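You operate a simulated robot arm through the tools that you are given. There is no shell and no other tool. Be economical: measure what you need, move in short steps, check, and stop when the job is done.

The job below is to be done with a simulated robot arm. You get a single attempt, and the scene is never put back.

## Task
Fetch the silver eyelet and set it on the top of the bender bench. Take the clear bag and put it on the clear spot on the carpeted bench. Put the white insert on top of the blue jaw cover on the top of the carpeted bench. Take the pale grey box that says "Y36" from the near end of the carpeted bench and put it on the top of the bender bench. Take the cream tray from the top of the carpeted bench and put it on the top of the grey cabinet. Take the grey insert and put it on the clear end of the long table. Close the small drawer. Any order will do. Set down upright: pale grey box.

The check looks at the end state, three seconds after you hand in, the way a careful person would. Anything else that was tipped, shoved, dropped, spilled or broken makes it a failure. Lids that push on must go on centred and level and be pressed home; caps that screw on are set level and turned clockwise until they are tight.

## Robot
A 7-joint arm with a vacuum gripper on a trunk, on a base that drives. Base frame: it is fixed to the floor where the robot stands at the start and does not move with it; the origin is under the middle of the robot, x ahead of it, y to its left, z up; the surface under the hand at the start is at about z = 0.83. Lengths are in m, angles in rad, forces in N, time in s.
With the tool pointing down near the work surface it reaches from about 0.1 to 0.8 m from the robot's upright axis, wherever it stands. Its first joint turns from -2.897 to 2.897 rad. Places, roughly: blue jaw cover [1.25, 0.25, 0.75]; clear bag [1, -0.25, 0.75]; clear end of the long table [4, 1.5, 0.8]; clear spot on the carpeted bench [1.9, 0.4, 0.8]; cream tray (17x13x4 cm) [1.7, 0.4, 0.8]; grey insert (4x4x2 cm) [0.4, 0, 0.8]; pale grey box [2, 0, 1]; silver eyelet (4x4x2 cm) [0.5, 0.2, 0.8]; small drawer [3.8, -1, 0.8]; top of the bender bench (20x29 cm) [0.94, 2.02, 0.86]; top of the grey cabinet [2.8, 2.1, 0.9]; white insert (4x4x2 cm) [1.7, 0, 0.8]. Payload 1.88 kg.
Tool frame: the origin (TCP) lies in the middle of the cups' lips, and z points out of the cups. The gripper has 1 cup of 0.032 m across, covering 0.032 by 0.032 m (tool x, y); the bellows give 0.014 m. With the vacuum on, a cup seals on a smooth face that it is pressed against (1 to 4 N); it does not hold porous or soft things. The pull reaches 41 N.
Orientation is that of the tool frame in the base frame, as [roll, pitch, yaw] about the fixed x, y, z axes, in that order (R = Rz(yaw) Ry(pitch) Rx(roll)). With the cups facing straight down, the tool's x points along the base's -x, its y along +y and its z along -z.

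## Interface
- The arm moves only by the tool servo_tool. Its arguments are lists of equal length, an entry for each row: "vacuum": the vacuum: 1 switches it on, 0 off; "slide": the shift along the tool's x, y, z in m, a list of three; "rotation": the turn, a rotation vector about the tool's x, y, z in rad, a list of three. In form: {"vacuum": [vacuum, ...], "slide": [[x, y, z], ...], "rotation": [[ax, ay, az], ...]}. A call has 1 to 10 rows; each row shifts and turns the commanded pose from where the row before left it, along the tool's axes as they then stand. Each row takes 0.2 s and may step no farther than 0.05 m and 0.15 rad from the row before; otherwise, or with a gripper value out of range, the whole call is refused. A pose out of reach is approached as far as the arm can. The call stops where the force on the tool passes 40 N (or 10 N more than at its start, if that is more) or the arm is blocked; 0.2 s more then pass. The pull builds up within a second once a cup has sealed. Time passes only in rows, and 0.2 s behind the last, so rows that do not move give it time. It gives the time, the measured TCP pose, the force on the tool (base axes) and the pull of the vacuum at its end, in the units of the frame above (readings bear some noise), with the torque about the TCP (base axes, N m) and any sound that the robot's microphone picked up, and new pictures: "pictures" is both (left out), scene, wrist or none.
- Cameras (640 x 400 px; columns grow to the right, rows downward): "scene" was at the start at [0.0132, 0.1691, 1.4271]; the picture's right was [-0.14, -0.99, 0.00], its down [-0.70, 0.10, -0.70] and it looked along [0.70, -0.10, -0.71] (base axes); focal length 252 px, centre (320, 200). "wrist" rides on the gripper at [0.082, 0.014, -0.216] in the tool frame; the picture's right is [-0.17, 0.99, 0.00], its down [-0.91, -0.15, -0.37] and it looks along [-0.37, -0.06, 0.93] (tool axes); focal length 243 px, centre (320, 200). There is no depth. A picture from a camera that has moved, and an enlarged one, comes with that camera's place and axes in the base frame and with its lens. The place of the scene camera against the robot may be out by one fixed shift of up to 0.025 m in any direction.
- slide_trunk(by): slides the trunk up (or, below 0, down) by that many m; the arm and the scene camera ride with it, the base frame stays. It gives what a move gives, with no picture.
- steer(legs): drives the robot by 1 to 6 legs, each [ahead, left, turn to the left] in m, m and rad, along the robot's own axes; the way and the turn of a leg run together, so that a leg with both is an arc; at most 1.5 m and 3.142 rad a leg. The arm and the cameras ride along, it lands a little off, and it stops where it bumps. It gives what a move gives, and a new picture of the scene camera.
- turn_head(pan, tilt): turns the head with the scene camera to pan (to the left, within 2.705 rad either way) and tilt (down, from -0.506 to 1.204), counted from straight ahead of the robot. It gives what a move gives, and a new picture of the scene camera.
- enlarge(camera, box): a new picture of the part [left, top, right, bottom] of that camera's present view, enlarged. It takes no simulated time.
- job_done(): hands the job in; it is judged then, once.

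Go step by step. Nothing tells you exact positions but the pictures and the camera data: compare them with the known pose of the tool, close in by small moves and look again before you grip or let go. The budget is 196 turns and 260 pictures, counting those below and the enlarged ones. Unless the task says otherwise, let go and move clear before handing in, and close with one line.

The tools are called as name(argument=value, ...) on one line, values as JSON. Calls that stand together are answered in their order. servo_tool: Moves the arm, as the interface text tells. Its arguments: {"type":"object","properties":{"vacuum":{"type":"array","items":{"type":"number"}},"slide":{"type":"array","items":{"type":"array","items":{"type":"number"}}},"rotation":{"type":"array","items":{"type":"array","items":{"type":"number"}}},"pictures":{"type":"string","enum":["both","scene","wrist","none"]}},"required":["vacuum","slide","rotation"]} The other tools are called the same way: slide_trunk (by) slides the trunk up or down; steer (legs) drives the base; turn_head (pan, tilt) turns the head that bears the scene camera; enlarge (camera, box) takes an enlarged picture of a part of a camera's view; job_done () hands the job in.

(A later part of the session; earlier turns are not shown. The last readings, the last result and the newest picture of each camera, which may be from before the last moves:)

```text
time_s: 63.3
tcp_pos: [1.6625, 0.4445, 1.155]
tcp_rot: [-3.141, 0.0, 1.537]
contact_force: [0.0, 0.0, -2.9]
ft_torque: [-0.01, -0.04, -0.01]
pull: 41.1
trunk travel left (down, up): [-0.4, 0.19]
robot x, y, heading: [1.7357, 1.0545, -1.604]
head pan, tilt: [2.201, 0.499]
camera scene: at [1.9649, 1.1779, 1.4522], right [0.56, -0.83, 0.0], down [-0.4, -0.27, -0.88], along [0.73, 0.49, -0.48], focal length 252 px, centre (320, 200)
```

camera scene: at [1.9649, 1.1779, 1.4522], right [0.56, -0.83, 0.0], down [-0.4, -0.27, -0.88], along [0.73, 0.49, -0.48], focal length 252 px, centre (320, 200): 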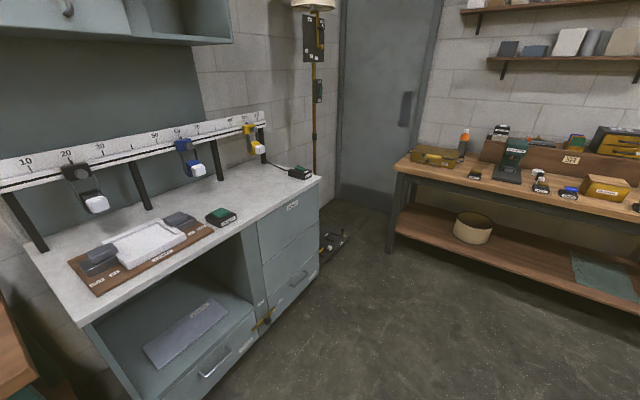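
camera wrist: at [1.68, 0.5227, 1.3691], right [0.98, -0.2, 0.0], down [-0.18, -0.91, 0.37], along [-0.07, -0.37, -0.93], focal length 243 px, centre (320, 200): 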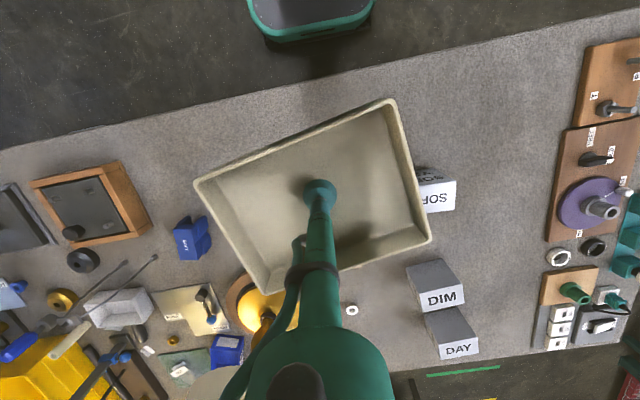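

The tray hangs level. The grey cabinet has clear top around (2.75, 1.99), so I'll drive there.

steer(legs=[[-0.12, 0, 0], [0, 0, 1.602], [1.0, 0, 0], [0, 0, 1.57]])

turn_head(pan=0, tilt=0.6)

```text
time_s: 77.0
tcp_pos: [2.7936, 1.7753, 1.1552]
tcp_rot: [-3.141, -0.001, -1.597]
contact_force: [0.5, 0.0, -2.5]
ft_torque: [-0.01, 0.01, -0.03]
pull: 40.7
trunk travel left (down, up): [-0.4, 0.19]
robot x, y, heading: [2.7256, 1.1654, 1.541]
head pan, tilt: [2.201, 0.499]
camera scene: at [2.4807, 1.0723, 1.4522], right [-0.57, 0.82, 0.0], down [0.39, 0.27, -0.88], along [-0.72, -0.5, -0.48], focal length 252 px, centre (320, 200)
```

scene: 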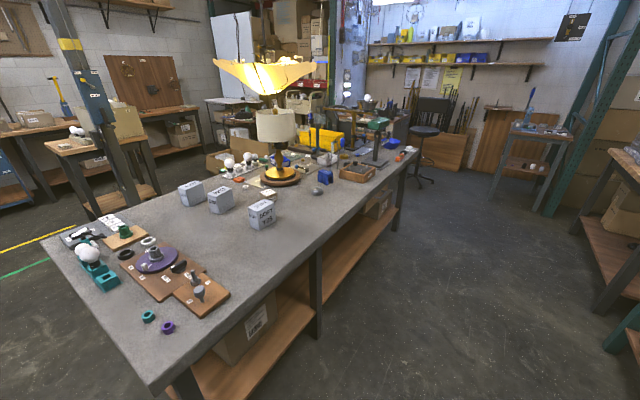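

```text
time_s: 79.0
tcp_pos: [2.7935, 1.7757, 1.154]
tcp_rot: [-3.141, -0.002, -1.597]
contact_force: [-0.6, -0.4, -2.7]
ft_torque: [-0.04, 0.04, 0.0]
pull: 41.0
trunk travel left (down, up): [-0.4, 0.19]
robot x, y, heading: [2.7283, 1.1637, 1.546]
head pan, tilt: [0.0, 0.6]
camera scene: at [2.5579, 1.2123, 1.4431], right [1.0, -0.03, 0.0], down [-0.01, -0.56, -0.83], along [0.02, 0.82, -0.56], focal length 252 px, centre (320, 200)
```

scene: 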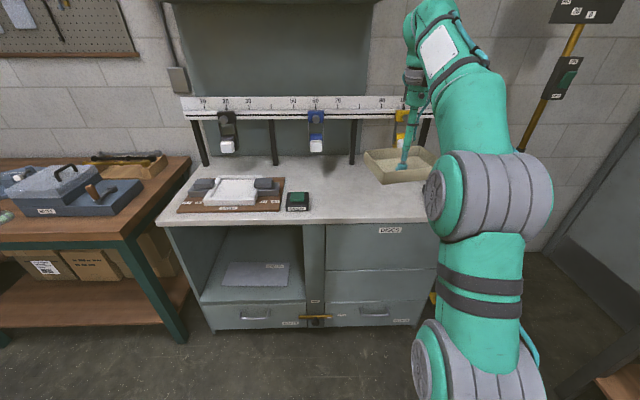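

The clear area right of the green box is visible. I'll move closer, place the tray over (2.73, 1.99), and look down.

steer(legs=[[0.15, 0, 0]])

servo_tool(vacuum=[1, 1, 1, 1], slide=[[-0.03, 0.03, 0], [-0.035, 0.03, 0], [0, 0, 0.05], [0, 0, 0.05]], rotation=[[0, 0, 0], [0, 0, 0], [0, 0, 0], [0, 0, 0]])

```text
time_s: 80.4
tcp_pos: [2.7984, 1.9293, 1.1547]
tcp_rot: [3.141, -0.002, -1.6]
contact_force: [0.0, 0.9, -2.8]
ft_torque: [0.0, 0.0, -0.01]
pull: 40.6
trunk travel left (down, up): [-0.4, 0.19]
robot x, y, heading: [2.728, 1.3192, 1.54]
head pan, tilt: [0.0, 0.6]
camera scene: at [2.5623, 1.3657, 1.4431], right [1.0, -0.03, 0.0], down [-0.02, -0.56, -0.82], along [0.02, 0.82, -0.57], focal length 252 px, centre (320, 200)
```

scene: 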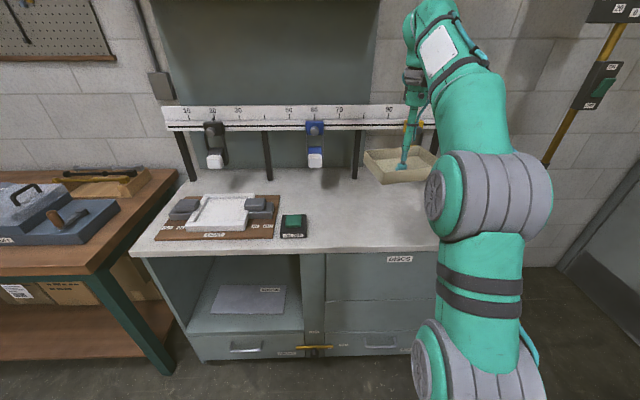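

```text
time_s: 81.4
tcp_pos: [2.7394, 1.9847, 1.0412]
tcp_rot: [3.141, 0.001, -1.602]
contact_force: [0.4, 0.5, -2.7]
ft_torque: [-0.03, 0.02, 0.0]
pull: 39.9
out of reach, approached as far as the arm can: row 2
trunk travel left (down, up): [-0.4, 0.19]
robot x, y, heading: [2.7314, 1.3118, 1.544]
head pan, tilt: [0.0, 0.6]
camera scene: at [2.5623, 1.3651, 1.4431], right [1.0, -0.03, 0.0], down [-0.02, -0.56, -0.83], along [0.02, 0.82, -0.56], focal length 252 px, centre (320, 200)
camera wrist: at [2.7251, 1.9006, 1.2574], right [-0.98, 0.2, 0.0], down [0.18, 0.91, 0.37], along [0.07, 0.37, -0.93], focal length 243 px, centre (320, 200)
```

scene: 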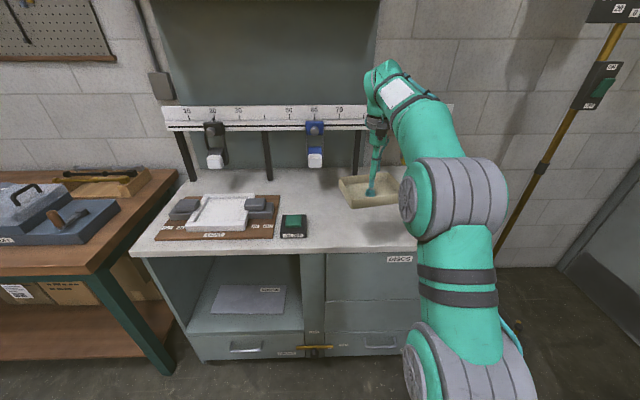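
wrist: 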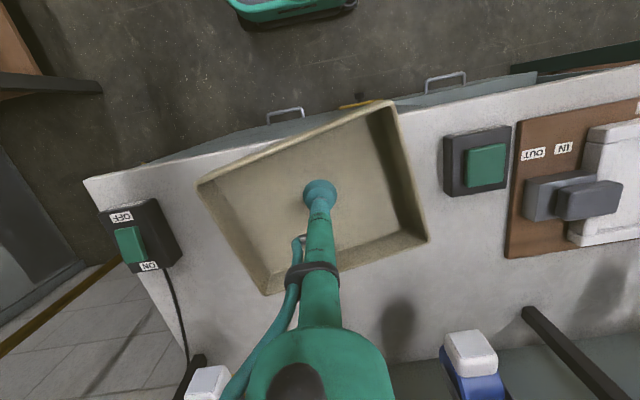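

The tray is over clear surface with good margins. I'll lower it.

servo_tool(vacuum=[1, 1, 1, 1, 1, 1, 1], slide=[[0, 0, 0.05], [0, 0, 0.05], [0, 0, 0.015], [0, 0, 0.005], [0, 0, 0.004], [0, 0, 0.003], [0, 0, 0]], rotation=[[0, 0, 0], [0, 0, 0], [0, 0, 0], [0, 0, 0], [0, 0, 0], [0, 0, 0], [0, 0, 0]], pictures="none")

```text
time_s: 83.0
tcp_pos: [2.7412, 1.9824, 0.9155]
tcp_rot: [3.14, -0.001, -1.599]
contact_force: [-0.1, -0.7, -3.4]
ft_torque: [-0.01, -0.01, 0.01]
pull: 40.5
trunk travel left (down, up): [-0.4, 0.19]
robot x, y, heading: [2.731, 1.3196, 1.543]
head pan, tilt: [0.0, 0.6]
```

servo_tool(vacuum=[1, 1, 1, 1], slide=[[0, 0, 0.004], [0, 0, 0.003], [0, 0, 0.003], [0, 0, 0]], rotation=[[0, 0, 0], [0, 0, 0], [0, 0, 0], [0, 0, 0]], pictures="none")

```text
time_s: 84.0
tcp_pos: [2.7404, 1.9825, 0.9066]
tcp_rot: [-3.141, 0.0, -1.6]
contact_force: [0.2, 0.2, -2.5]
ft_torque: [-0.04, -0.01, -0.02]
pull: 41.2
trunk travel left (down, up): [-0.4, 0.19]
robot x, y, heading: [2.7336, 1.3159, 1.54]
head pan, tilt: [0.0, 0.6]
```

servo_tool(vacuum=[1, 1, 1, 1], slide=[[0, 0, 0.003], [0, 0, 0.003], [0, 0, 0.002], [0, 0, 0]], rotation=[[0, 0, 0], [0, 0, 0], [0, 0, 0], [0, 0, 0]], pictures="wrist")

```text
time_s: 85.0
tcp_pos: [2.7413, 1.9823, 0.8976]
tcp_rot: [-3.141, -0.002, -1.6]
contact_force: [0.2, 0.4, -3.3]
ft_torque: [-0.06, -0.01, 0.01]
pull: 40.8
trunk travel left (down, up): [-0.4, 0.19]
robot x, y, heading: [2.735, 1.3148, 1.543]
head pan, tilt: [0.0, 0.6]
camera wrist: at [2.726, 1.8996, 1.1118], right [-0.98, 0.19, 0.0], down [0.18, 0.91, 0.37], along [0.07, 0.37, -0.93], focal length 243 px, centre (320, 200)
```

wrist: 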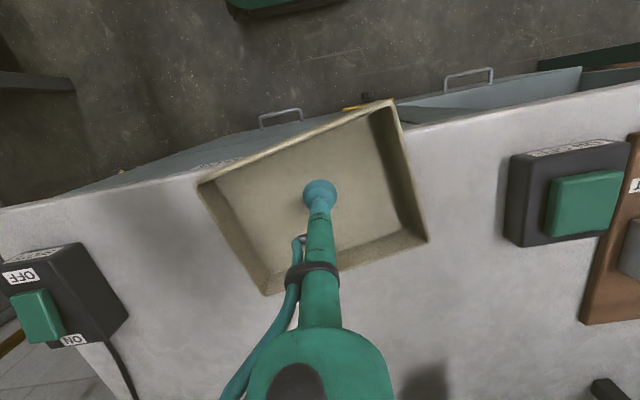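

The cabinet's front edge is about y 1.935, so I'll move the tray back by 5 cm and continue down.

servo_tool(vacuum=[1, 1, 1, 1], slide=[[-0.03, 0, -0.01], [-0.03, 0, 0], [0, 0, 0.01], [0, 0, 0]], rotation=[[0, 0, 0], [0, 0, 0], [0, 0, 0], [0, 0, 0]], pictures="both")

```text
time_s: 86.0
tcp_pos: [2.7433, 2.0432, 0.8972]
tcp_rot: [3.14, -0.002, -1.602]
contact_force: [1.1, -0.1, -2.3]
ft_torque: [-0.01, 0.03, 0.02]
pull: 40.7
trunk travel left (down, up): [-0.4, 0.19]
robot x, y, heading: [2.7299, 1.3159, 1.543]
head pan, tilt: [0.0, 0.6]
camera scene: at [2.5623, 1.3656, 1.4431], right [1.0, -0.03, 0.0], down [-0.02, -0.56, -0.82], along [0.02, 0.82, -0.57], focal length 252 px, centre (320, 200)
camera wrist: at [2.7282, 1.9601, 1.1123], right [-0.98, 0.19, 0.0], down [0.18, 0.91, 0.37], along [0.07, 0.37, -0.93], focal length 243 px, centre (320, 200)
```

scene: 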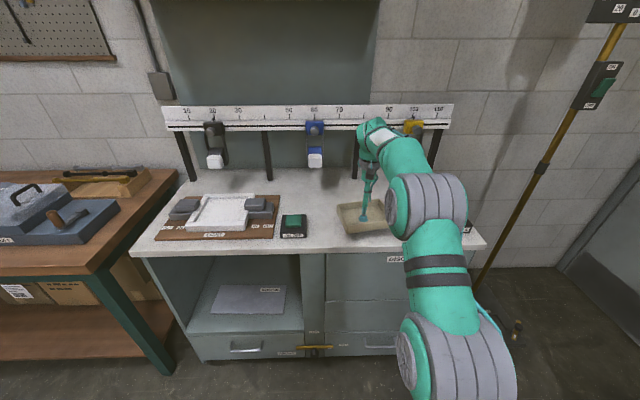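
wrist: 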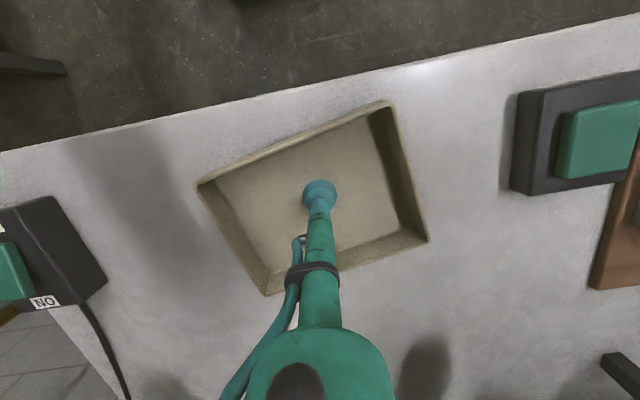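

Now the tray is well inside the edge. I'll lower in small steps until contact.

servo_tool(vacuum=[1, 1, 1, 1, 1], slide=[[0, 0, 0.003], [0, 0, 0.003], [0, 0, 0.003], [0, 0, 0.003], [0, 0, 0]], rotation=[[0, 0, 0], [0, 0, 0], [0, 0, 0], [0, 0, 0], [0, 0, 0]], pictures="none")

```text
time_s: 87.2
tcp_pos: [2.7423, 2.043, 0.8842]
tcp_rot: [3.141, 0.0, -1.6]
contact_force: [-0.2, -0.6, -2.3]
ft_torque: [-0.04, 0.03, -0.02]
pull: 40.6
trunk travel left (down, up): [-0.4, 0.19]
robot x, y, heading: [2.734, 1.3156, 1.541]
head pan, tilt: [0.0, 0.6]
```

servo_tool(vacuum=[1, 1, 1, 1, 1], slide=[[0, 0, 0.003], [0, 0, 0.003], [0, 0, 0.003], [0, 0, 0.003], [0, 0, 0]], rotation=[[0, 0, 0], [0, 0, 0], [0, 0, 0], [0, 0, 0], [0, 0, 0]], pictures="wrist")

```text
time_s: 88.4
tcp_pos: [2.7439, 2.0417, 0.8738]
tcp_rot: [3.14, 0.0, -1.6]
contact_force: [0.1, -0.7, -2.4]
ft_torque: [-0.03, 0.0, -0.01]
pull: 41.1
trunk travel left (down, up): [-0.4, 0.19]
robot x, y, heading: [2.7314, 1.3178, 1.547]
head pan, tilt: [0.0, 0.6]
camera wrist: at [2.7272, 1.9592, 1.0878], right [-0.98, 0.19, 0.0], down [0.18, 0.91, 0.37], along [0.07, 0.37, -0.93], focal length 243 px, centre (320, 200)
```

wrist: 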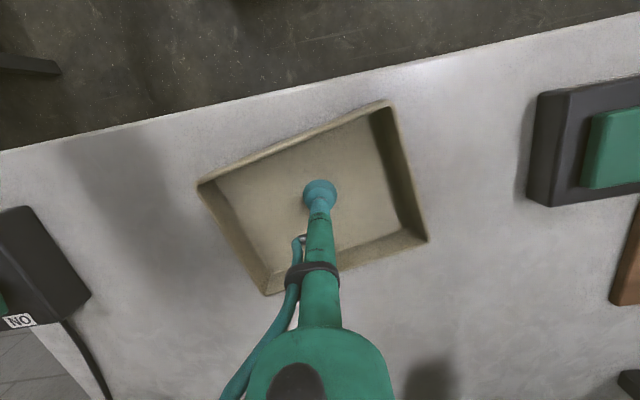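

No contact yet, so I'll continue down.

servo_tool(vacuum=[1, 1, 1, 1, 1, 1, 1], slide=[[0, 0, 0.0025], [0, 0, 0.0025], [0, 0, 0.0025], [0, 0, 0.0025], [0, 0, 0.0025], [0, 0, 0.0025], [0, 0, 0]], rotation=[[0, 0, 0], [0, 0, 0], [0, 0, 0], [0, 0, 0], [0, 0, 0], [0, 0, 0], [0, 0, 0]], pictures="none")

```text
time_s: 90.0
tcp_pos: [2.7423, 2.0422, 0.8635]
tcp_rot: [3.14, 0.005, -1.6]
contact_force: [1.3, -7.6, 27.1]
ft_torque: [-0.08, -0.07, -0.22]
pull: 40.4
trunk travel left (down, up): [-0.4, 0.19]
robot x, y, heading: [2.7308, 1.3186, 1.537]
head pan, tilt: [0.0, 0.6]
```

Contact. I'll ease off, release, and rise.

servo_tool(vacuum=[1, 0, 0, 0, 0, 0, 0, 0, 0], slide=[[0, 0, -0.003], [0, 0, 0], [0, 0, 0], [0, 0, 0], [0, 0, -0.01], [0, 0, -0.03], [0, 0, -0.05], [0, 0, -0.05], [0.04, 0, -0.03]], rotation=[[0, 0, 0], [0, 0, 0], [0, 0, 0], [0, 0, 0], [0, 0, 0], [0, 0, 0], [0, 0, 0], [0, 0, 0], [0, 0, 0]], pictures="wrist")

```text
time_s: 92.0
tcp_pos: [2.7388, 2.0032, 1.0315]
tcp_rot: [-3.14, -0.005, -1.6]
contact_force: [-0.4, 0.1, -0.2]
ft_torque: [-0.09, 0.02, -0.02]
pull: 0.1
trunk travel left (down, up): [-0.4, 0.19]
robot x, y, heading: [2.7333, 1.3166, 1.544]
head pan, tilt: [0.0, 0.6]
camera wrist: at [2.7249, 1.9209, 1.2449], right [-0.98, 0.19, 0.0], down [0.18, 0.91, 0.37], along [0.07, 0.36, -0.93], focal length 243 px, centre (320, 200)
```

wrist: 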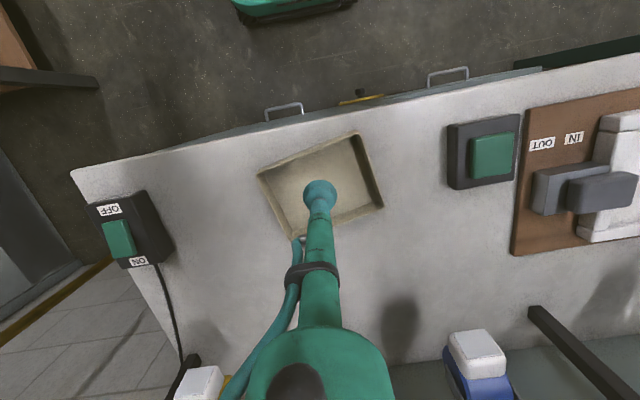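

The tray is set. I'll retract and look toward the long table and the drawer.

servo_tool(vacuum=[0, 0, 0, 0, 0], slide=[[0.04, 0, -0.03], [0.04, 0, -0.03], [0.04, 0, -0.03], [0.04, 0, -0.03], [0.04, 0, 0]], rotation=[[0, 0, 0], [0, 0, 0], [0, 0, 0], [0, 0, 0], [0, 0, 0]], pictures="none")

steer(legs=[[-0.15, 0, 0], [0, 0, -1.545]])

turn_head(pan=-0.5, tilt=0.4)

```text
time_s: 93.2
tcp_pos: [2.7328, 1.8033, 1.1512]
tcp_rot: [3.141, -0.003, -1.6]
contact_force: [0.5, -0.7, -0.7]
ft_torque: [-0.03, -0.03, -0.02]
pull: 0.0
trunk travel left (down, up): [-0.4, 0.19]
robot x, y, heading: [2.7329, 1.3148, 1.543]
head pan, tilt: [0.0, 0.6]
```

```text
time_s: 98.3
tcp_pos: [3.2161, 1.1843, 1.1522]
tcp_rot: [3.141, -0.001, -3.134]
contact_force: [-0.2, 0.3, -0.7]
ft_torque: [-0.03, 0.0, 0.01]
pull: 0.1
trunk travel left (down, up): [-0.4, 0.19]
robot x, y, heading: [2.7311, 1.1663, 0.009]
head pan, tilt: [0.0, 0.6]
camera scene: at [2.748, 1.3478, 1.4431], right [0.01, -1.0, 0.0], down [-0.56, 0.0, -0.83], along [0.83, 0.01, -0.56], focal length 252 px, centre (320, 200)
```

scene: 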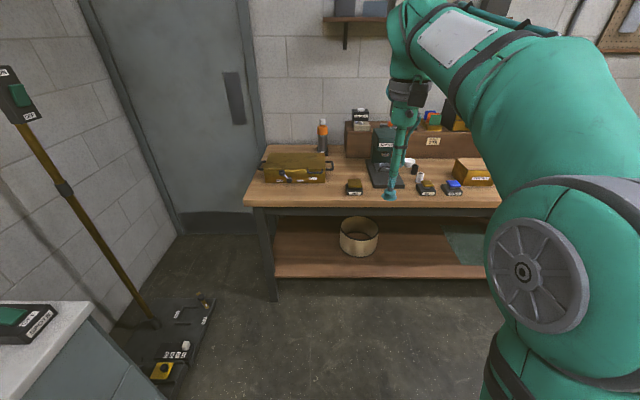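

```text
time_s: 99.2
tcp_pos: [3.2156, 1.1838, 1.1518]
tcp_rot: [-3.14, -0.002, -3.136]
contact_force: [-0.2, -1.0, -0.3]
ft_torque: [-0.02, 0.0, 0.03]
pull: 0.0
trunk travel left (down, up): [-0.4, 0.19]
robot x, y, heading: [2.7287, 1.1641, 0.011]
head pan, tilt: [-0.499, 0.4]
camera scene: at [2.7413, 1.3035, 1.4613], right [-0.47, -0.88, 0.0], down [-0.34, 0.18, -0.92], along [0.81, -0.43, -0.39], focal length 252 px, centre (320, 200)
```

scene: 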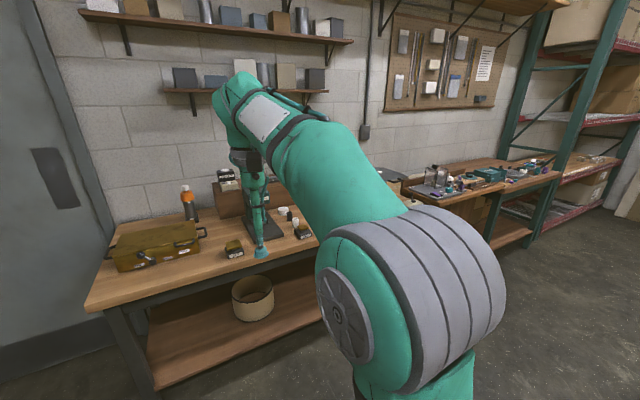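

The clear end of the long table seems to be around the yellow toolbox. Next I'll turn south and look for the drawer.

steer(legs=[[0.15, 0, 0], [0, 0, -1.58]])

turn_head(pan=0.5, tilt=0.4)

```text
time_s: 104.4
tcp_pos: [2.8982, 0.6811, 1.152]
tcp_rot: [-3.141, -0.001, 1.587]
contact_force: [0.4, 0.3, 0.2]
ft_torque: [0.01, -0.04, 0.01]
pull: 0.0
trunk travel left (down, up): [-0.4, 0.19]
robot x, y, heading: [2.8773, 1.1708, -1.553]
head pan, tilt: [-0.499, 0.4]
camera scene: at [2.9915, 1.1657, 1.4613], right [-0.89, 0.46, 0.0], down [0.18, 0.34, -0.92], along [-0.43, -0.82, -0.39], focal length 252 px, centre (320, 200)
```

scene: 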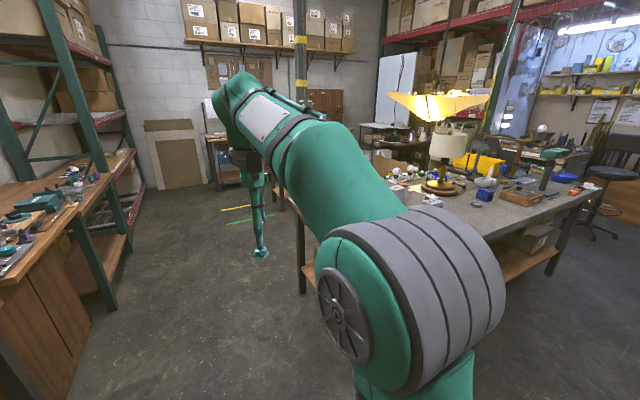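

```text
time_s: 105.7
tcp_pos: [2.8991, 0.6808, 1.1521]
tcp_rot: [3.141, -0.002, 1.586]
contact_force: [0.1, -0.4, -0.1]
ft_torque: [0.01, 0.0, 0.0]
pull: 0.1
trunk travel left (down, up): [-0.4, 0.19]
robot x, y, heading: [2.8783, 1.1687, -1.551]
head pan, tilt: [0.499, 0.4]
camera scene: at [3.0801, 1.1671, 1.4613], right [-0.87, -0.49, 0.0], down [-0.19, 0.34, -0.92], along [0.45, -0.8, -0.39], focal length 252 px, centre (320, 200)
```

scene: 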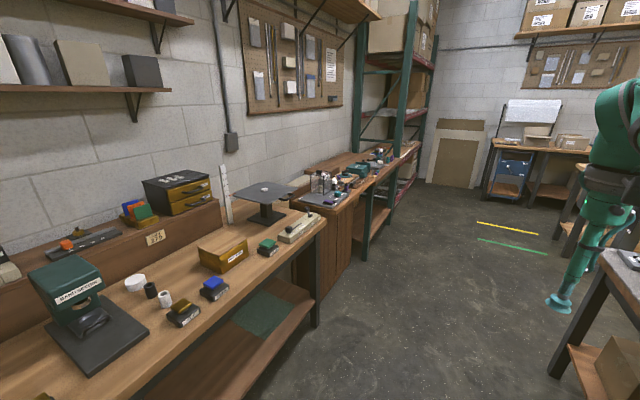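

enlarge(camera="scene", box=[280, 120, 440, 220])

enlarge(camera="scene", box=[120, 160, 340, 300])

```text
4.00 times, centred on (360, 170) of scene
camera zoom: at [3.0801, 1.1671, 1.4613], right [-0.87, -0.49, 0.0], down [-0.19, 0.34, -0.92], along [0.45, -0.8, -0.39], focal length 1006 px, centre (160, 320)
```

zoom: 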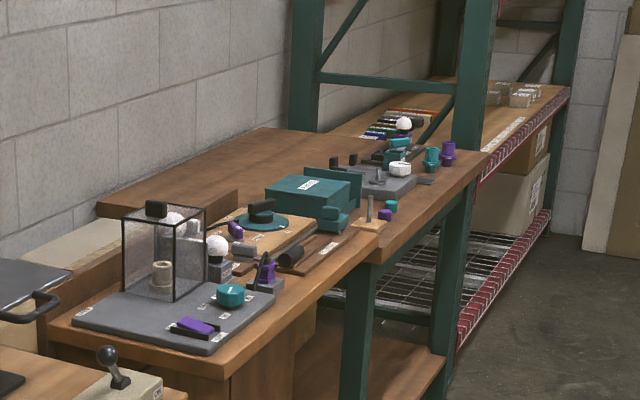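

```text
2.86 times, centred on (230, 230) of scene
camera zoom: at [3.0801, 1.1671, 1.4613], right [-0.87, -0.49, 0.0], down [-0.19, 0.34, -0.92], along [0.45, -0.8, -0.39], focal length 719 px, centre (577, 114)
```

zoom: 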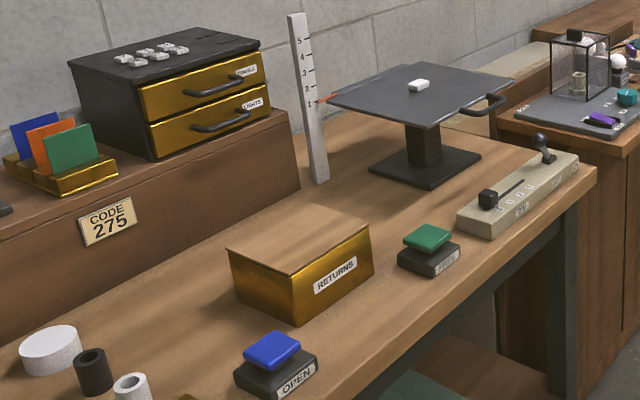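

The teal box on the farther table near (3.75, -0.8) could hold the small drawer. I'll drive there and face it.

steer(legs=[[1.0, 0, 0], [0.95, 0, 0], [0, 0, 1.55]])

turn_head(pan=0, tilt=0.6)

```text
time_s: 119.3
tcp_pos: [3.3967, -0.8035, 1.1515]
tcp_rot: [3.14, -0.003, 3.121]
contact_force: [0.6, -0.9, -0.1]
ft_torque: [0.01, 0.01, 0.03]
pull: 0.0
trunk travel left (down, up): [-0.4, 0.19]
robot x, y, heading: [2.9076, -0.8045, -0.018]
head pan, tilt: [0.499, 0.4]
camera scene: at [2.927, -0.5815, 1.4613], right [0.46, -0.89, 0.0], down [-0.35, -0.18, -0.92], along [0.82, 0.42, -0.39], focal length 252 px, centre (320, 200)
```

scene: 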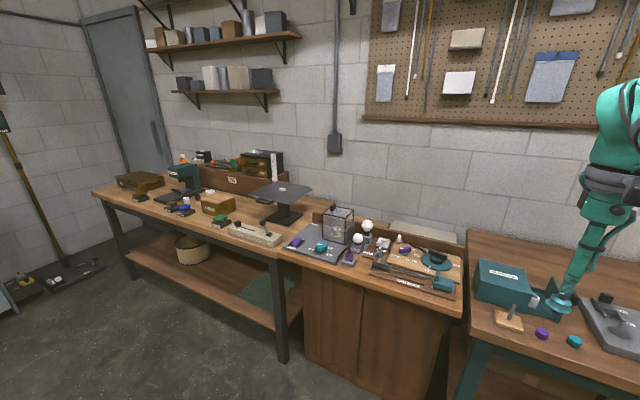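

```text
time_s: 120.2
tcp_pos: [3.397, -0.8034, 1.1516]
tcp_rot: [3.14, -0.002, 3.121]
contact_force: [0.7, 0.1, -0.1]
ft_torque: [0.0, 0.0, 0.01]
pull: 0.0
trunk travel left (down, up): [-0.4, 0.19]
robot x, y, heading: [2.9072, -0.808, -0.022]
head pan, tilt: [0.0, 0.6]
camera scene: at [2.9331, -0.6259, 1.4431], right [-0.02, -1.0, 0.0], down [-0.56, 0.01, -0.83], along [0.83, -0.02, -0.56], focal length 252 px, centre (320, 200)
```

scene: 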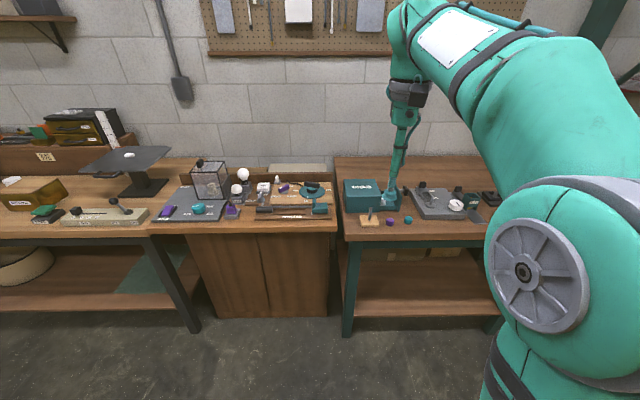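

enlarge(camera="scene", box=[320, 150, 480, 250])

enlarge(camera="wrist", box=[0, 0, 640, 400])

```text
4.00 times, centred on (400, 200) of scene
camera zoom: at [2.9331, -0.6259, 1.4431], right [-0.02, -1.0, 0.0], down [-0.56, 0.01, -0.83], along [0.83, -0.02, -0.56], focal length 1006 px, centre (0, 200)
```

zoom: 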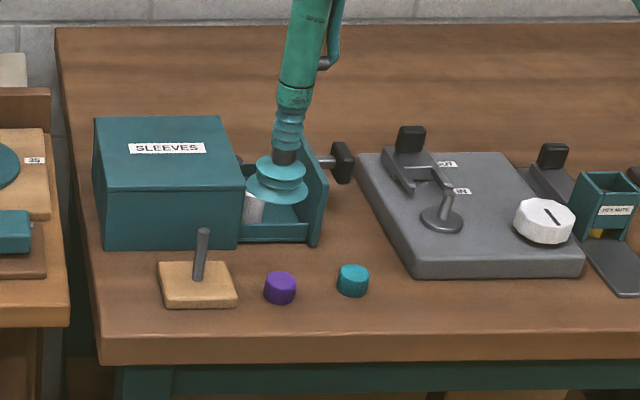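

```text
1.00 times, centred on (320, 200) of wrist (not enlarged: the box is as wide or as high as the picture)
camera zoom: at [3.3164, -0.7896, 1.3668], right [0.19, 0.98, 0.0], down [0.91, -0.17, 0.37], along [0.37, -0.07, -0.93], focal length 243 px, centre (320, 200)
```

zoom: 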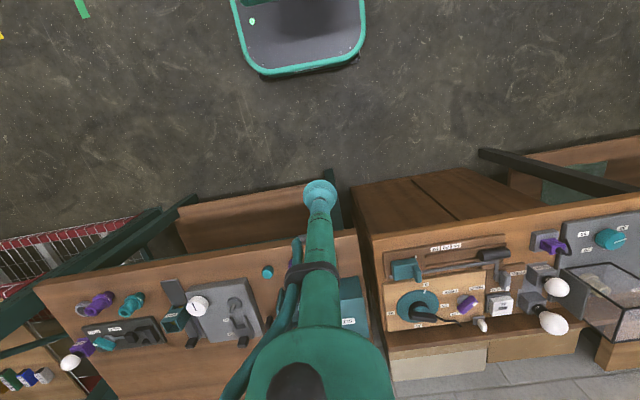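

The "SLEEVES" teal box has its drawer open to the right (−y), with a black knob near (3.80, −1.0). I'll move closer and inspect from above.

steer(legs=[[0.22, 0, 0]])

servo_tool(vacuum=[0, 0, 0, 0, 0, 0], slide=[[0, -0.045, 0], [0, -0.045, 0], [0, -0.045, 0], [0, -0.045, 0], [0, -0.045, 0], [-0.03, -0.02, 0]], rotation=[[0, 0, 0], [0, 0, 0], [0, 0, 0], [0, 0, 0], [0, 0, 0], [0, 0, 0]], pictures="wrist")

enlarge(camera="scene", box=[340, 160, 500, 260])

```text
time_s: 121.9
tcp_pos: [3.6147, -0.809, 1.1515]
tcp_rot: [-3.141, -0.002, 3.12]
contact_force: [0.5, 0.4, 0.1]
ft_torque: [0.01, -0.03, -0.02]
pull: 0.0
trunk travel left (down, up): [-0.4, 0.19]
robot x, y, heading: [3.1262, -0.812, -0.024]
head pan, tilt: [0.0, 0.6]
camera scene: at [3.1509, -0.6303, 1.4431], right [-0.02, -1.0, 0.0], down [-0.56, 0.01, -0.83], along [0.82, -0.02, -0.56], focal length 252 px, centre (320, 200)
```

scene: 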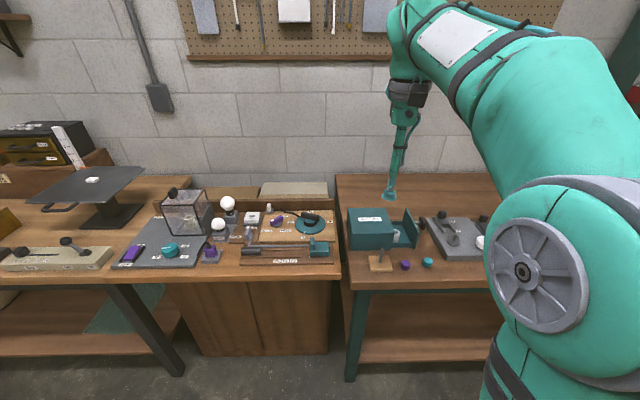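

```text
time_s: 123.3
tcp_pos: [3.6407, -1.0541, 1.1535]
tcp_rot: [3.141, -0.001, 3.121]
contact_force: [0.3, 0.4, -0.9]
ft_torque: [0.0, -0.05, -0.03]
pull: 0.0
trunk travel left (down, up): [-0.4, 0.19]
robot x, y, heading: [3.1267, -0.8088, -0.025]
head pan, tilt: [0.0, 0.6]
camera wrist: at [3.5599, -1.0402, 1.3679], right [0.19, 0.98, 0.0], down [0.91, -0.17, 0.37], along [0.37, -0.07, -0.93], focal length 243 px, centre (320, 200)
```

wrist: 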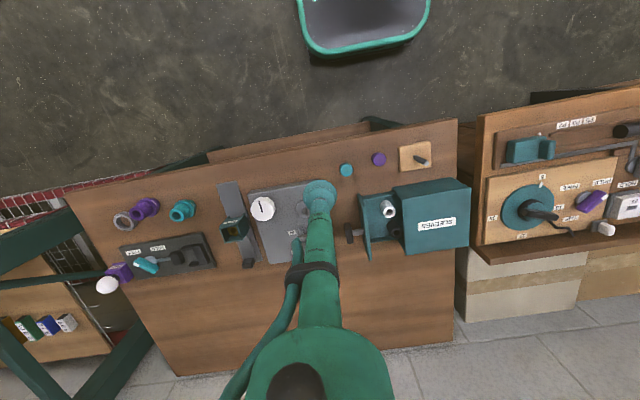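

```text
4.00 times, centred on (420, 210) of scene
camera zoom: at [3.1506, -0.6305, 1.4431], right [-0.02, -1.0, 0.0], down [-0.56, 0.01, -0.83], along [0.83, -0.02, -0.56], focal length 1006 px, centre (-80, 160)
```

zoom: 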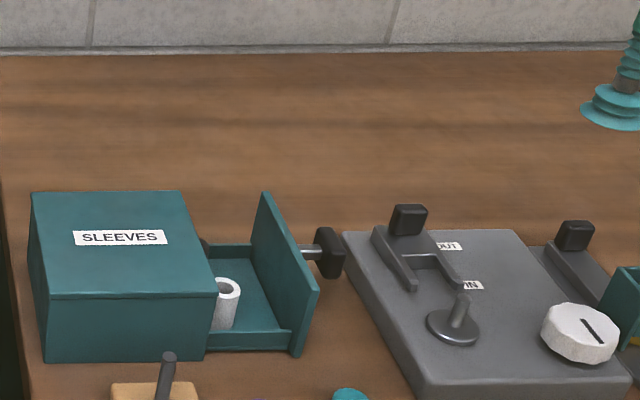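

The drawer panel's outer face is near y −0.99, x 3.76–3.89, with about 7–8 cm of travel. I'll position the cup just outside the panel's front portion, clear of the grey lever device.

servo_tool(vacuum=[0, 0, 0, 0, 0, 0, 0], slide=[[-0.045, 0.01, 0], [-0.045, 0.01, 0], [-0.042, 0.012, 0], [0, 0, 0.05], [0, 0, 0.05], [0, 0, 0.05], [0, 0, 0.045]], rotation=[[0, 0, 0], [0, 0, 0], [0, 0, 0], [0, 0, 0], [0, 0, 0], [0, 0, 0], [0, 0, 0]], pictures="wrist")

enlarge(camera="scene", box=[340, 160, 500, 260])

```text
time_s: 124.9
tcp_pos: [3.7479, -1.0269, 0.9537]
tcp_rot: [3.141, 0.001, 3.12]
contact_force: [-0.4, -0.1, 0.5]
ft_torque: [-0.01, -0.01, 0.01]
pull: 0.0
out of reach, approached as far as the arm can: row 3
trunk travel left (down, up): [-0.4, 0.19]
robot x, y, heading: [3.1267, -0.8093, -0.024]
head pan, tilt: [0.0, 0.6]
camera wrist: at [3.6665, -1.0133, 1.1681], right [0.19, 0.98, 0.0], down [0.91, -0.17, 0.37], along [0.37, -0.07, -0.93], focal length 243 px, centre (320, 200)
```

wrist: 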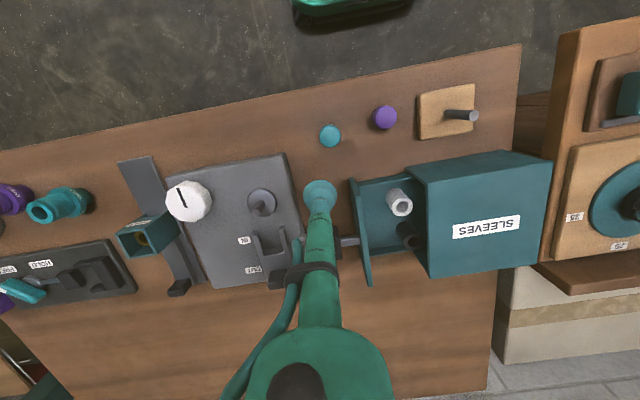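

```text
4.00 times, centred on (420, 210) of scene
camera zoom: at [3.1509, -0.6304, 1.4432], right [-0.02, -1.0, 0.0], down [-0.56, 0.01, -0.83], along [0.82, -0.02, -0.56], focal length 1006 px, centre (-80, 160)
```

zoom: 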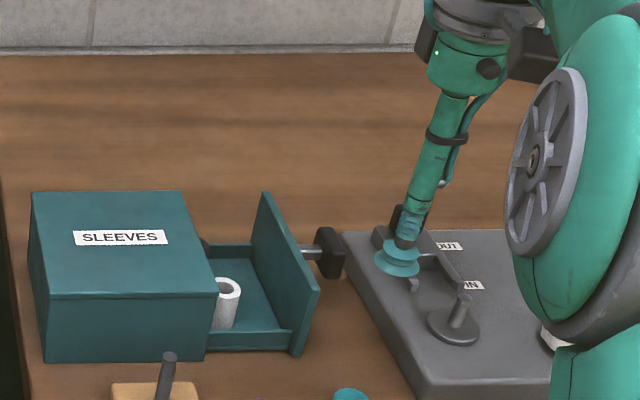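

servo_tool(vacuum=[0, 0, 0, 0], slide=[[-0.028, 0, 0.02], [0, 0, 0.03], [0, 0, 0.02], [0, 0, 0.012]], rotation=[[0, 0, 0], [0, 0, 0], [0, 0, 0], [0, 0, 0]], pictures="wrist")

enlarge(camera="scene", box=[340, 160, 500, 260])

```text
time_s: 125.9
tcp_pos: [3.7734, -1.0264, 0.8722]
tcp_rot: [3.142, -0.001, 3.12]
contact_force: [0.3, 0.2, -0.3]
ft_torque: [0.0, -0.01, 0.03]
pull: 0.0
trunk travel left (down, up): [-0.4, 0.19]
robot x, y, heading: [3.1256, -0.8108, -0.021]
head pan, tilt: [0.0, 0.6]
camera wrist: at [3.6937, -1.0132, 1.0862], right [0.19, 0.98, 0.0], down [0.91, -0.17, 0.37], along [0.37, -0.07, -0.93], focal length 243 px, centre (320, 200)
```

wrist: 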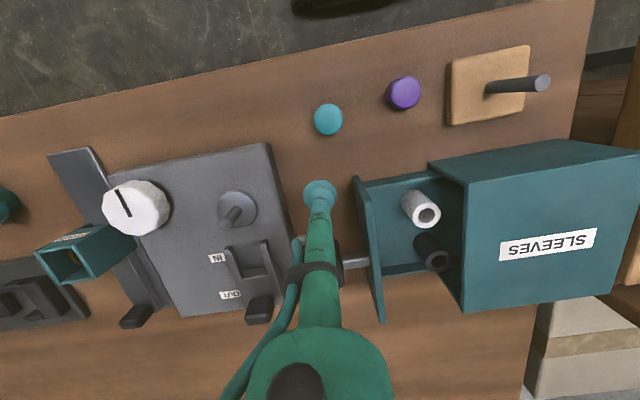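

```text
4.00 times, centred on (420, 210) of scene
camera zoom: at [3.1509, -0.6304, 1.4431], right [-0.02, -1.0, 0.0], down [-0.56, 0.01, -0.83], along [0.82, -0.02, -0.56], focal length 1006 px, centre (-80, 160)
```

zoom: 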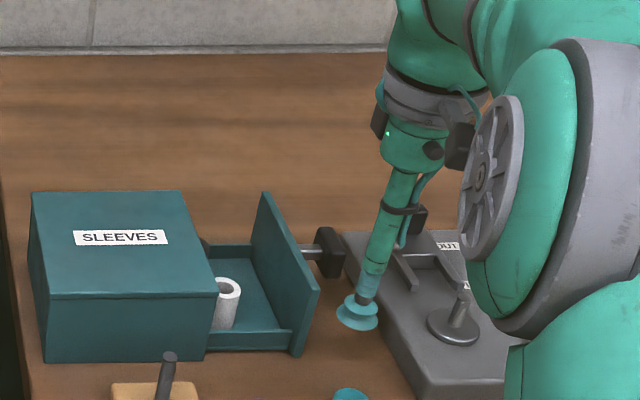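

The cup is beside the panel. I'll push slowly toward +y.

servo_tool(vacuum=[0, 0, 0, 0, 0, 0, 0], slide=[[0, 0.008, 0], [0, 0.008, 0], [0, 0.008, 0], [0, 0.008, 0], [0, 0.008, 0], [0, 0.008, 0], [0, 0, 0]], rotation=[[0, 0, 0], [0, 0, 0], [0, 0, 0], [0, 0, 0], [0, 0, 0], [0, 0, 0], [0, 0, 0]], pictures="wrist")

```text
time_s: 127.5
tcp_pos: [3.7752, -0.981, 0.8703]
tcp_rot: [3.141, -0.002, 3.121]
contact_force: [0.8, -0.5, 1.1]
ft_torque: [0.0, -0.01, -0.01]
pull: 0.1
trunk travel left (down, up): [-0.4, 0.19]
robot x, y, heading: [3.1285, -0.8109, -0.021]
head pan, tilt: [0.0, 0.6]
camera wrist: at [3.6951, -0.9664, 1.0853], right [0.19, 0.98, 0.0], down [0.91, -0.17, 0.37], along [0.37, -0.07, -0.93], focal length 243 px, centre (320, 200)
```

wrist: 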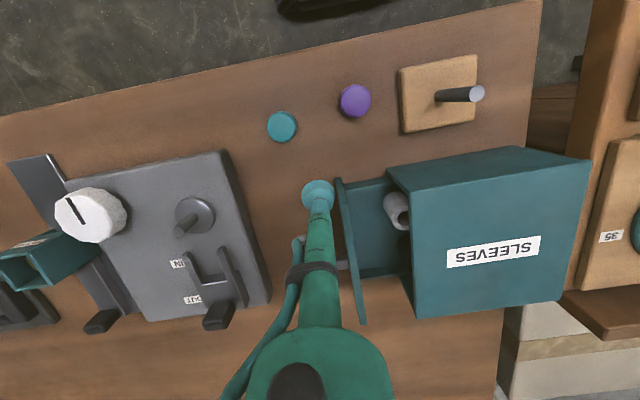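

The drawer is sliding in smoothly, so I'll keep pushing.

servo_tool(vacuum=[0, 0, 0, 0, 0, 0, 0, 0, 0], slide=[[0, 0.008, 0], [0, 0.008, 0], [0, 0.008, 0], [0, 0.008, 0], [0, 0.006, 0], [0, 0.005, 0], [0, 0.004, 0], [0, 0.004, 0], [0, 0, 0]], rotation=[[0, 0, 0], [0, 0, 0], [0, 0, 0], [0, 0, 0], [0, 0, 0], [0, 0, 0], [0, 0, 0], [0, 0, 0], [0, 0, 0]], pictures="wrist")

```text
time_s: 129.5
tcp_pos: [3.7756, -0.9291, 0.8718]
tcp_rot: [-3.14, 0.001, 3.119]
contact_force: [-0.5, -2.7, -0.3]
ft_torque: [-0.01, 0.02, 0.0]
pull: 0.1
trunk travel left (down, up): [-0.4, 0.19]
robot x, y, heading: [3.1253, -0.8109, -0.022]
head pan, tilt: [0.0, 0.6]
camera wrist: at [3.6964, -0.9152, 1.0857], right [0.19, 0.98, 0.0], down [0.91, -0.17, 0.37], along [0.37, -0.07, -0.93], focal length 243 px, centre (320, 200)
```

wrist: 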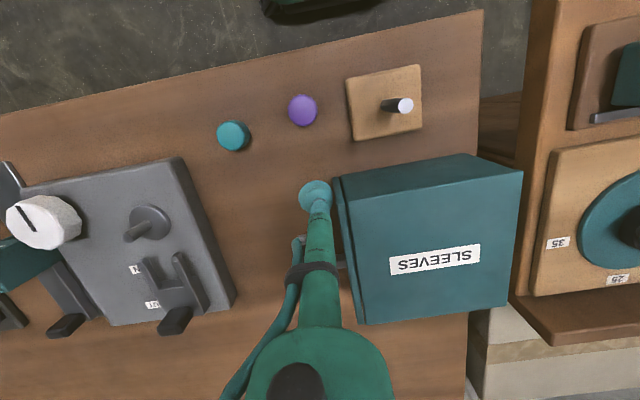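

servo_tool(vacuum=[0, 0, 0, 0], slide=[[0, 0.003, 0], [0, 0.003, 0], [0, 0.003, 0], [0, 0, 0]], rotation=[[0, 0, 0], [0, 0, 0], [0, 0, 0], [0, 0, 0]], pictures="none")

enlarge(camera="wrist", box=[280, 140, 440, 240])

enlarge(camera="scene", box=[340, 190, 440, 260])

```text
time_s: 130.5
tcp_pos: [3.7766, -0.9285, 0.871]
tcp_rot: [-3.132, 0.002, 3.12]
contact_force: [0.5, -6.7, 1.1]
ft_torque: [0.01, 0.03, -0.02]
pull: 0.1
trunk travel left (down, up): [-0.4, 0.19]
robot x, y, heading: [3.1254, -0.8094, -0.024]
head pan, tilt: [0.0, 0.6]
stopped in row 4: the force on the tool passed its limit at 41 N (the readings are from after the stop); the commanded pose is now the measured one
```

```text
4.00 times, centred on (360, 190) of wrist
camera zoom: at [3.6958, -0.9127, 1.0858], right [0.19, 0.98, -0.01], down [0.91, -0.17, 0.38], along [0.37, -0.08, -0.93], focal length 970 px, centre (160, 240)
```

zoom: 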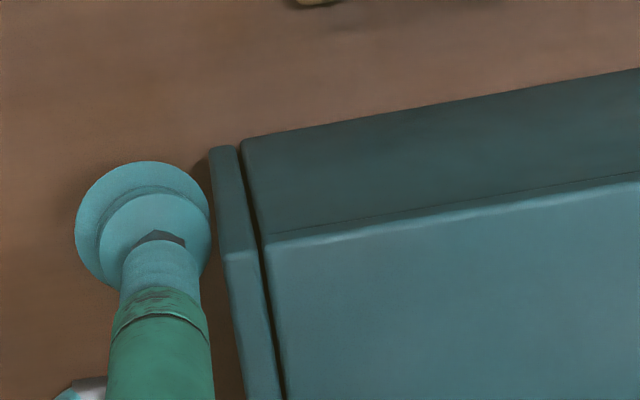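

```text
5.71 times, centred on (390, 225) of scene
camera zoom: at [3.1512, -0.6323, 1.4432], right [-0.02, -1.0, 0.0], down [-0.56, 0.01, -0.83], along [0.82, -0.02, -0.56], focal length 1437 px, centre (-80, 57)
```

zoom: 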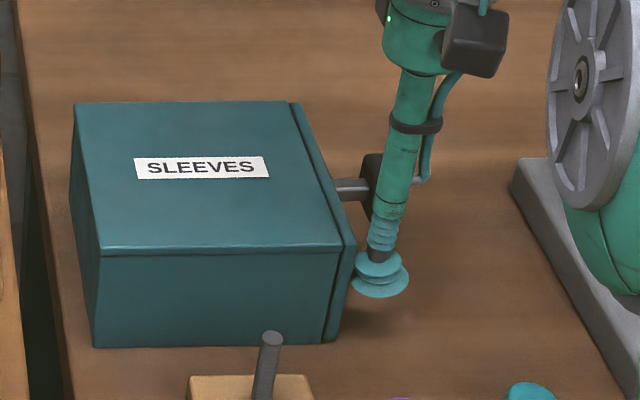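

The drawer is shut. I'll retreat: away, up and back.

servo_tool(vacuum=[0, 0, 0, 0, 0, 0, 0, 0], slide=[[0, -0.015, 0], [0, 0, -0.04], [0, 0, -0.05], [0, 0, -0.05], [0, 0, -0.05], [0, 0, -0.05], [0.04, 0, -0.02], [0.045, 0.02, 0]], rotation=[[-0.009, 0, 0], [0, 0, 0], [0, 0, 0], [0, 0, 0], [0, 0, 0], [0, 0, 0], [0, 0, 0], [0, 0, 0]], pictures="wrist")

turn_head(pan=-2.2, tilt=0.4)

```text
time_s: 132.3
tcp_pos: [3.6922, -0.9199, 1.1336]
tcp_rot: [3.141, 0.001, 3.119]
contact_force: [-0.5, -0.1, -0.6]
ft_torque: [-0.01, 0.04, 0.04]
pull: 0.1
trunk travel left (down, up): [-0.4, 0.19]
robot x, y, heading: [3.1269, -0.8118, -0.024]
head pan, tilt: [0.0, 0.6]
camera wrist: at [3.6115, -0.9059, 1.3473], right [0.19, 0.98, 0.0], down [0.91, -0.17, 0.38], along [0.37, -0.07, -0.93], focal length 243 px, centre (320, 200)
```

wrist: 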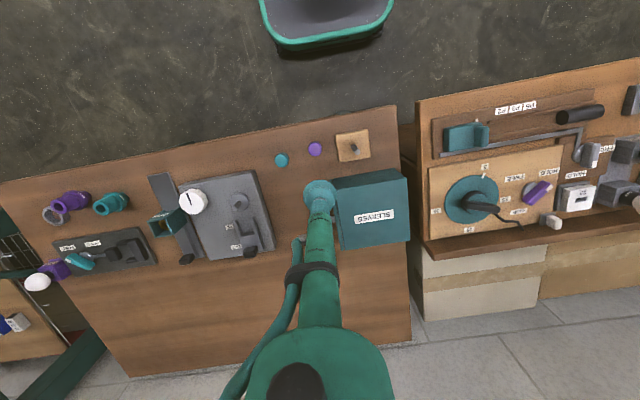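

```text
time_s: 134.3
tcp_pos: [3.6938, -0.9199, 1.1335]
tcp_rot: [-3.141, 0.001, 3.122]
contact_force: [-0.2, 0.1, 1.0]
ft_torque: [-0.01, -0.02, 0.02]
pull: 0.1
trunk travel left (down, up): [-0.4, 0.19]
robot x, y, heading: [3.1224, -0.8088, -0.021]
head pan, tilt: [-2.201, 0.4]
camera scene: at [3.0067, -0.7028, 1.4613], right [-0.8, 0.61, 0.0], down [0.24, 0.31, -0.92], along [-0.56, -0.73, -0.39], focal length 252 px, centre (320, 200)
```

scene: 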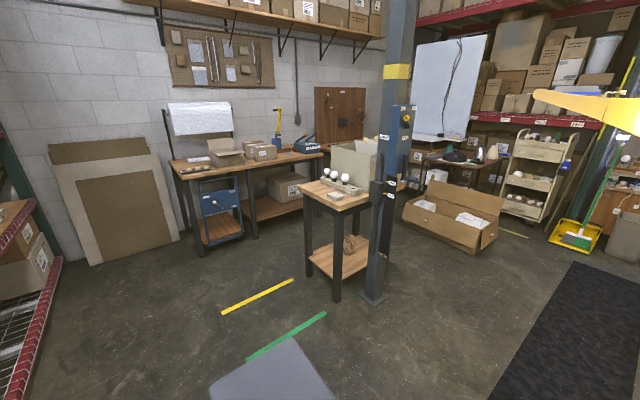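

The drawer is done. Next I'll go round to the right side of the carpeted bench to read the other boxes and fetch the bag.

servo_tool(vacuum=[0, 0, 0], slide=[[0.04, 0.03, 0], [0.04, 0.03, 0], [0.04, 0.02, -0.02]], rotation=[[0, 0, 0], [0, 0, 0], [0, 0, 0]], pictures="none")

steer(legs=[[-0.3, 0, 0], [0, 0, 1.58], [0, 0.85, 0]])

turn_head(pan=0.2, tilt=0.6)

```text
time_s: 135.1
tcp_pos: [3.5752, -0.839, 1.1529]
tcp_rot: [3.14, -0.002, 3.12]
contact_force: [0.2, -0.8, -0.4]
ft_torque: [-0.01, 0.02, -0.01]
pull: 0.1
trunk travel left (down, up): [-0.4, 0.19]
robot x, y, heading: [3.1279, -0.8112, -0.021]
head pan, tilt: [-2.201, 0.4]
```

```text
time_s: 145.2
tcp_pos: [1.9939, -0.3675, 1.153]
tcp_rot: [-3.141, 0.001, -1.551]
contact_force: [0.3, 0.3, -0.1]
ft_torque: [0.0, 0.01, -0.02]
pull: 0.0
trunk travel left (down, up): [-0.4, 0.19]
robot x, y, heading: [1.9822, -0.8143, 1.592]
head pan, tilt: [-2.201, 0.4]
camera scene: at [1.8874, -0.9172, 1.4613], right [-0.57, -0.82, 0.0], down [-0.32, 0.22, -0.92], along [0.75, -0.53, -0.39], focal length 252 px, centre (320, 200)
```

scene: 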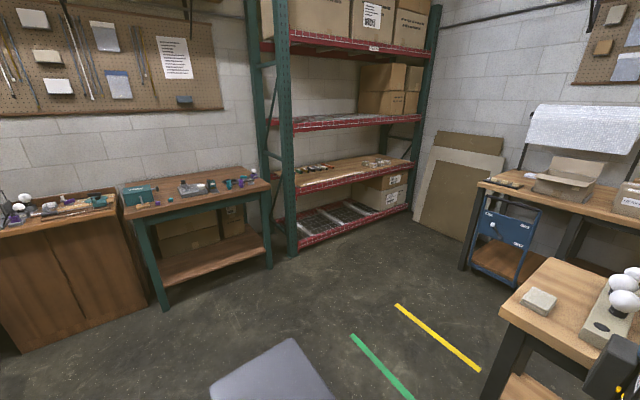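

```text
time_s: 147.4
tcp_pos: [1.9933, -0.3673, 1.1549]
tcp_rot: [3.141, 0.001, -1.552]
contact_force: [-0.7, 0.3, 0.5]
ft_torque: [0.0, 0.01, 0.0]
pull: 0.0
trunk travel left (down, up): [-0.4, 0.19]
robot x, y, heading: [1.9824, -0.8202, 1.588]
head pan, tilt: [0.201, 0.6]
camera scene: at [1.7924, -0.7777, 1.4431], right [0.98, 0.22, 0.0], down [0.12, -0.55, -0.83], along [-0.18, 0.81, -0.56], focal length 252 px, centre (320, 200)
```

scene: 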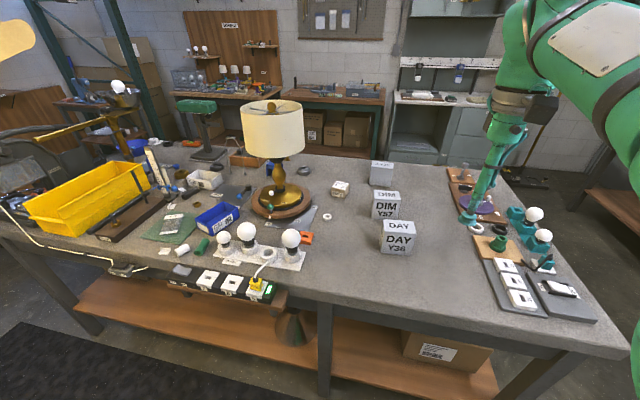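

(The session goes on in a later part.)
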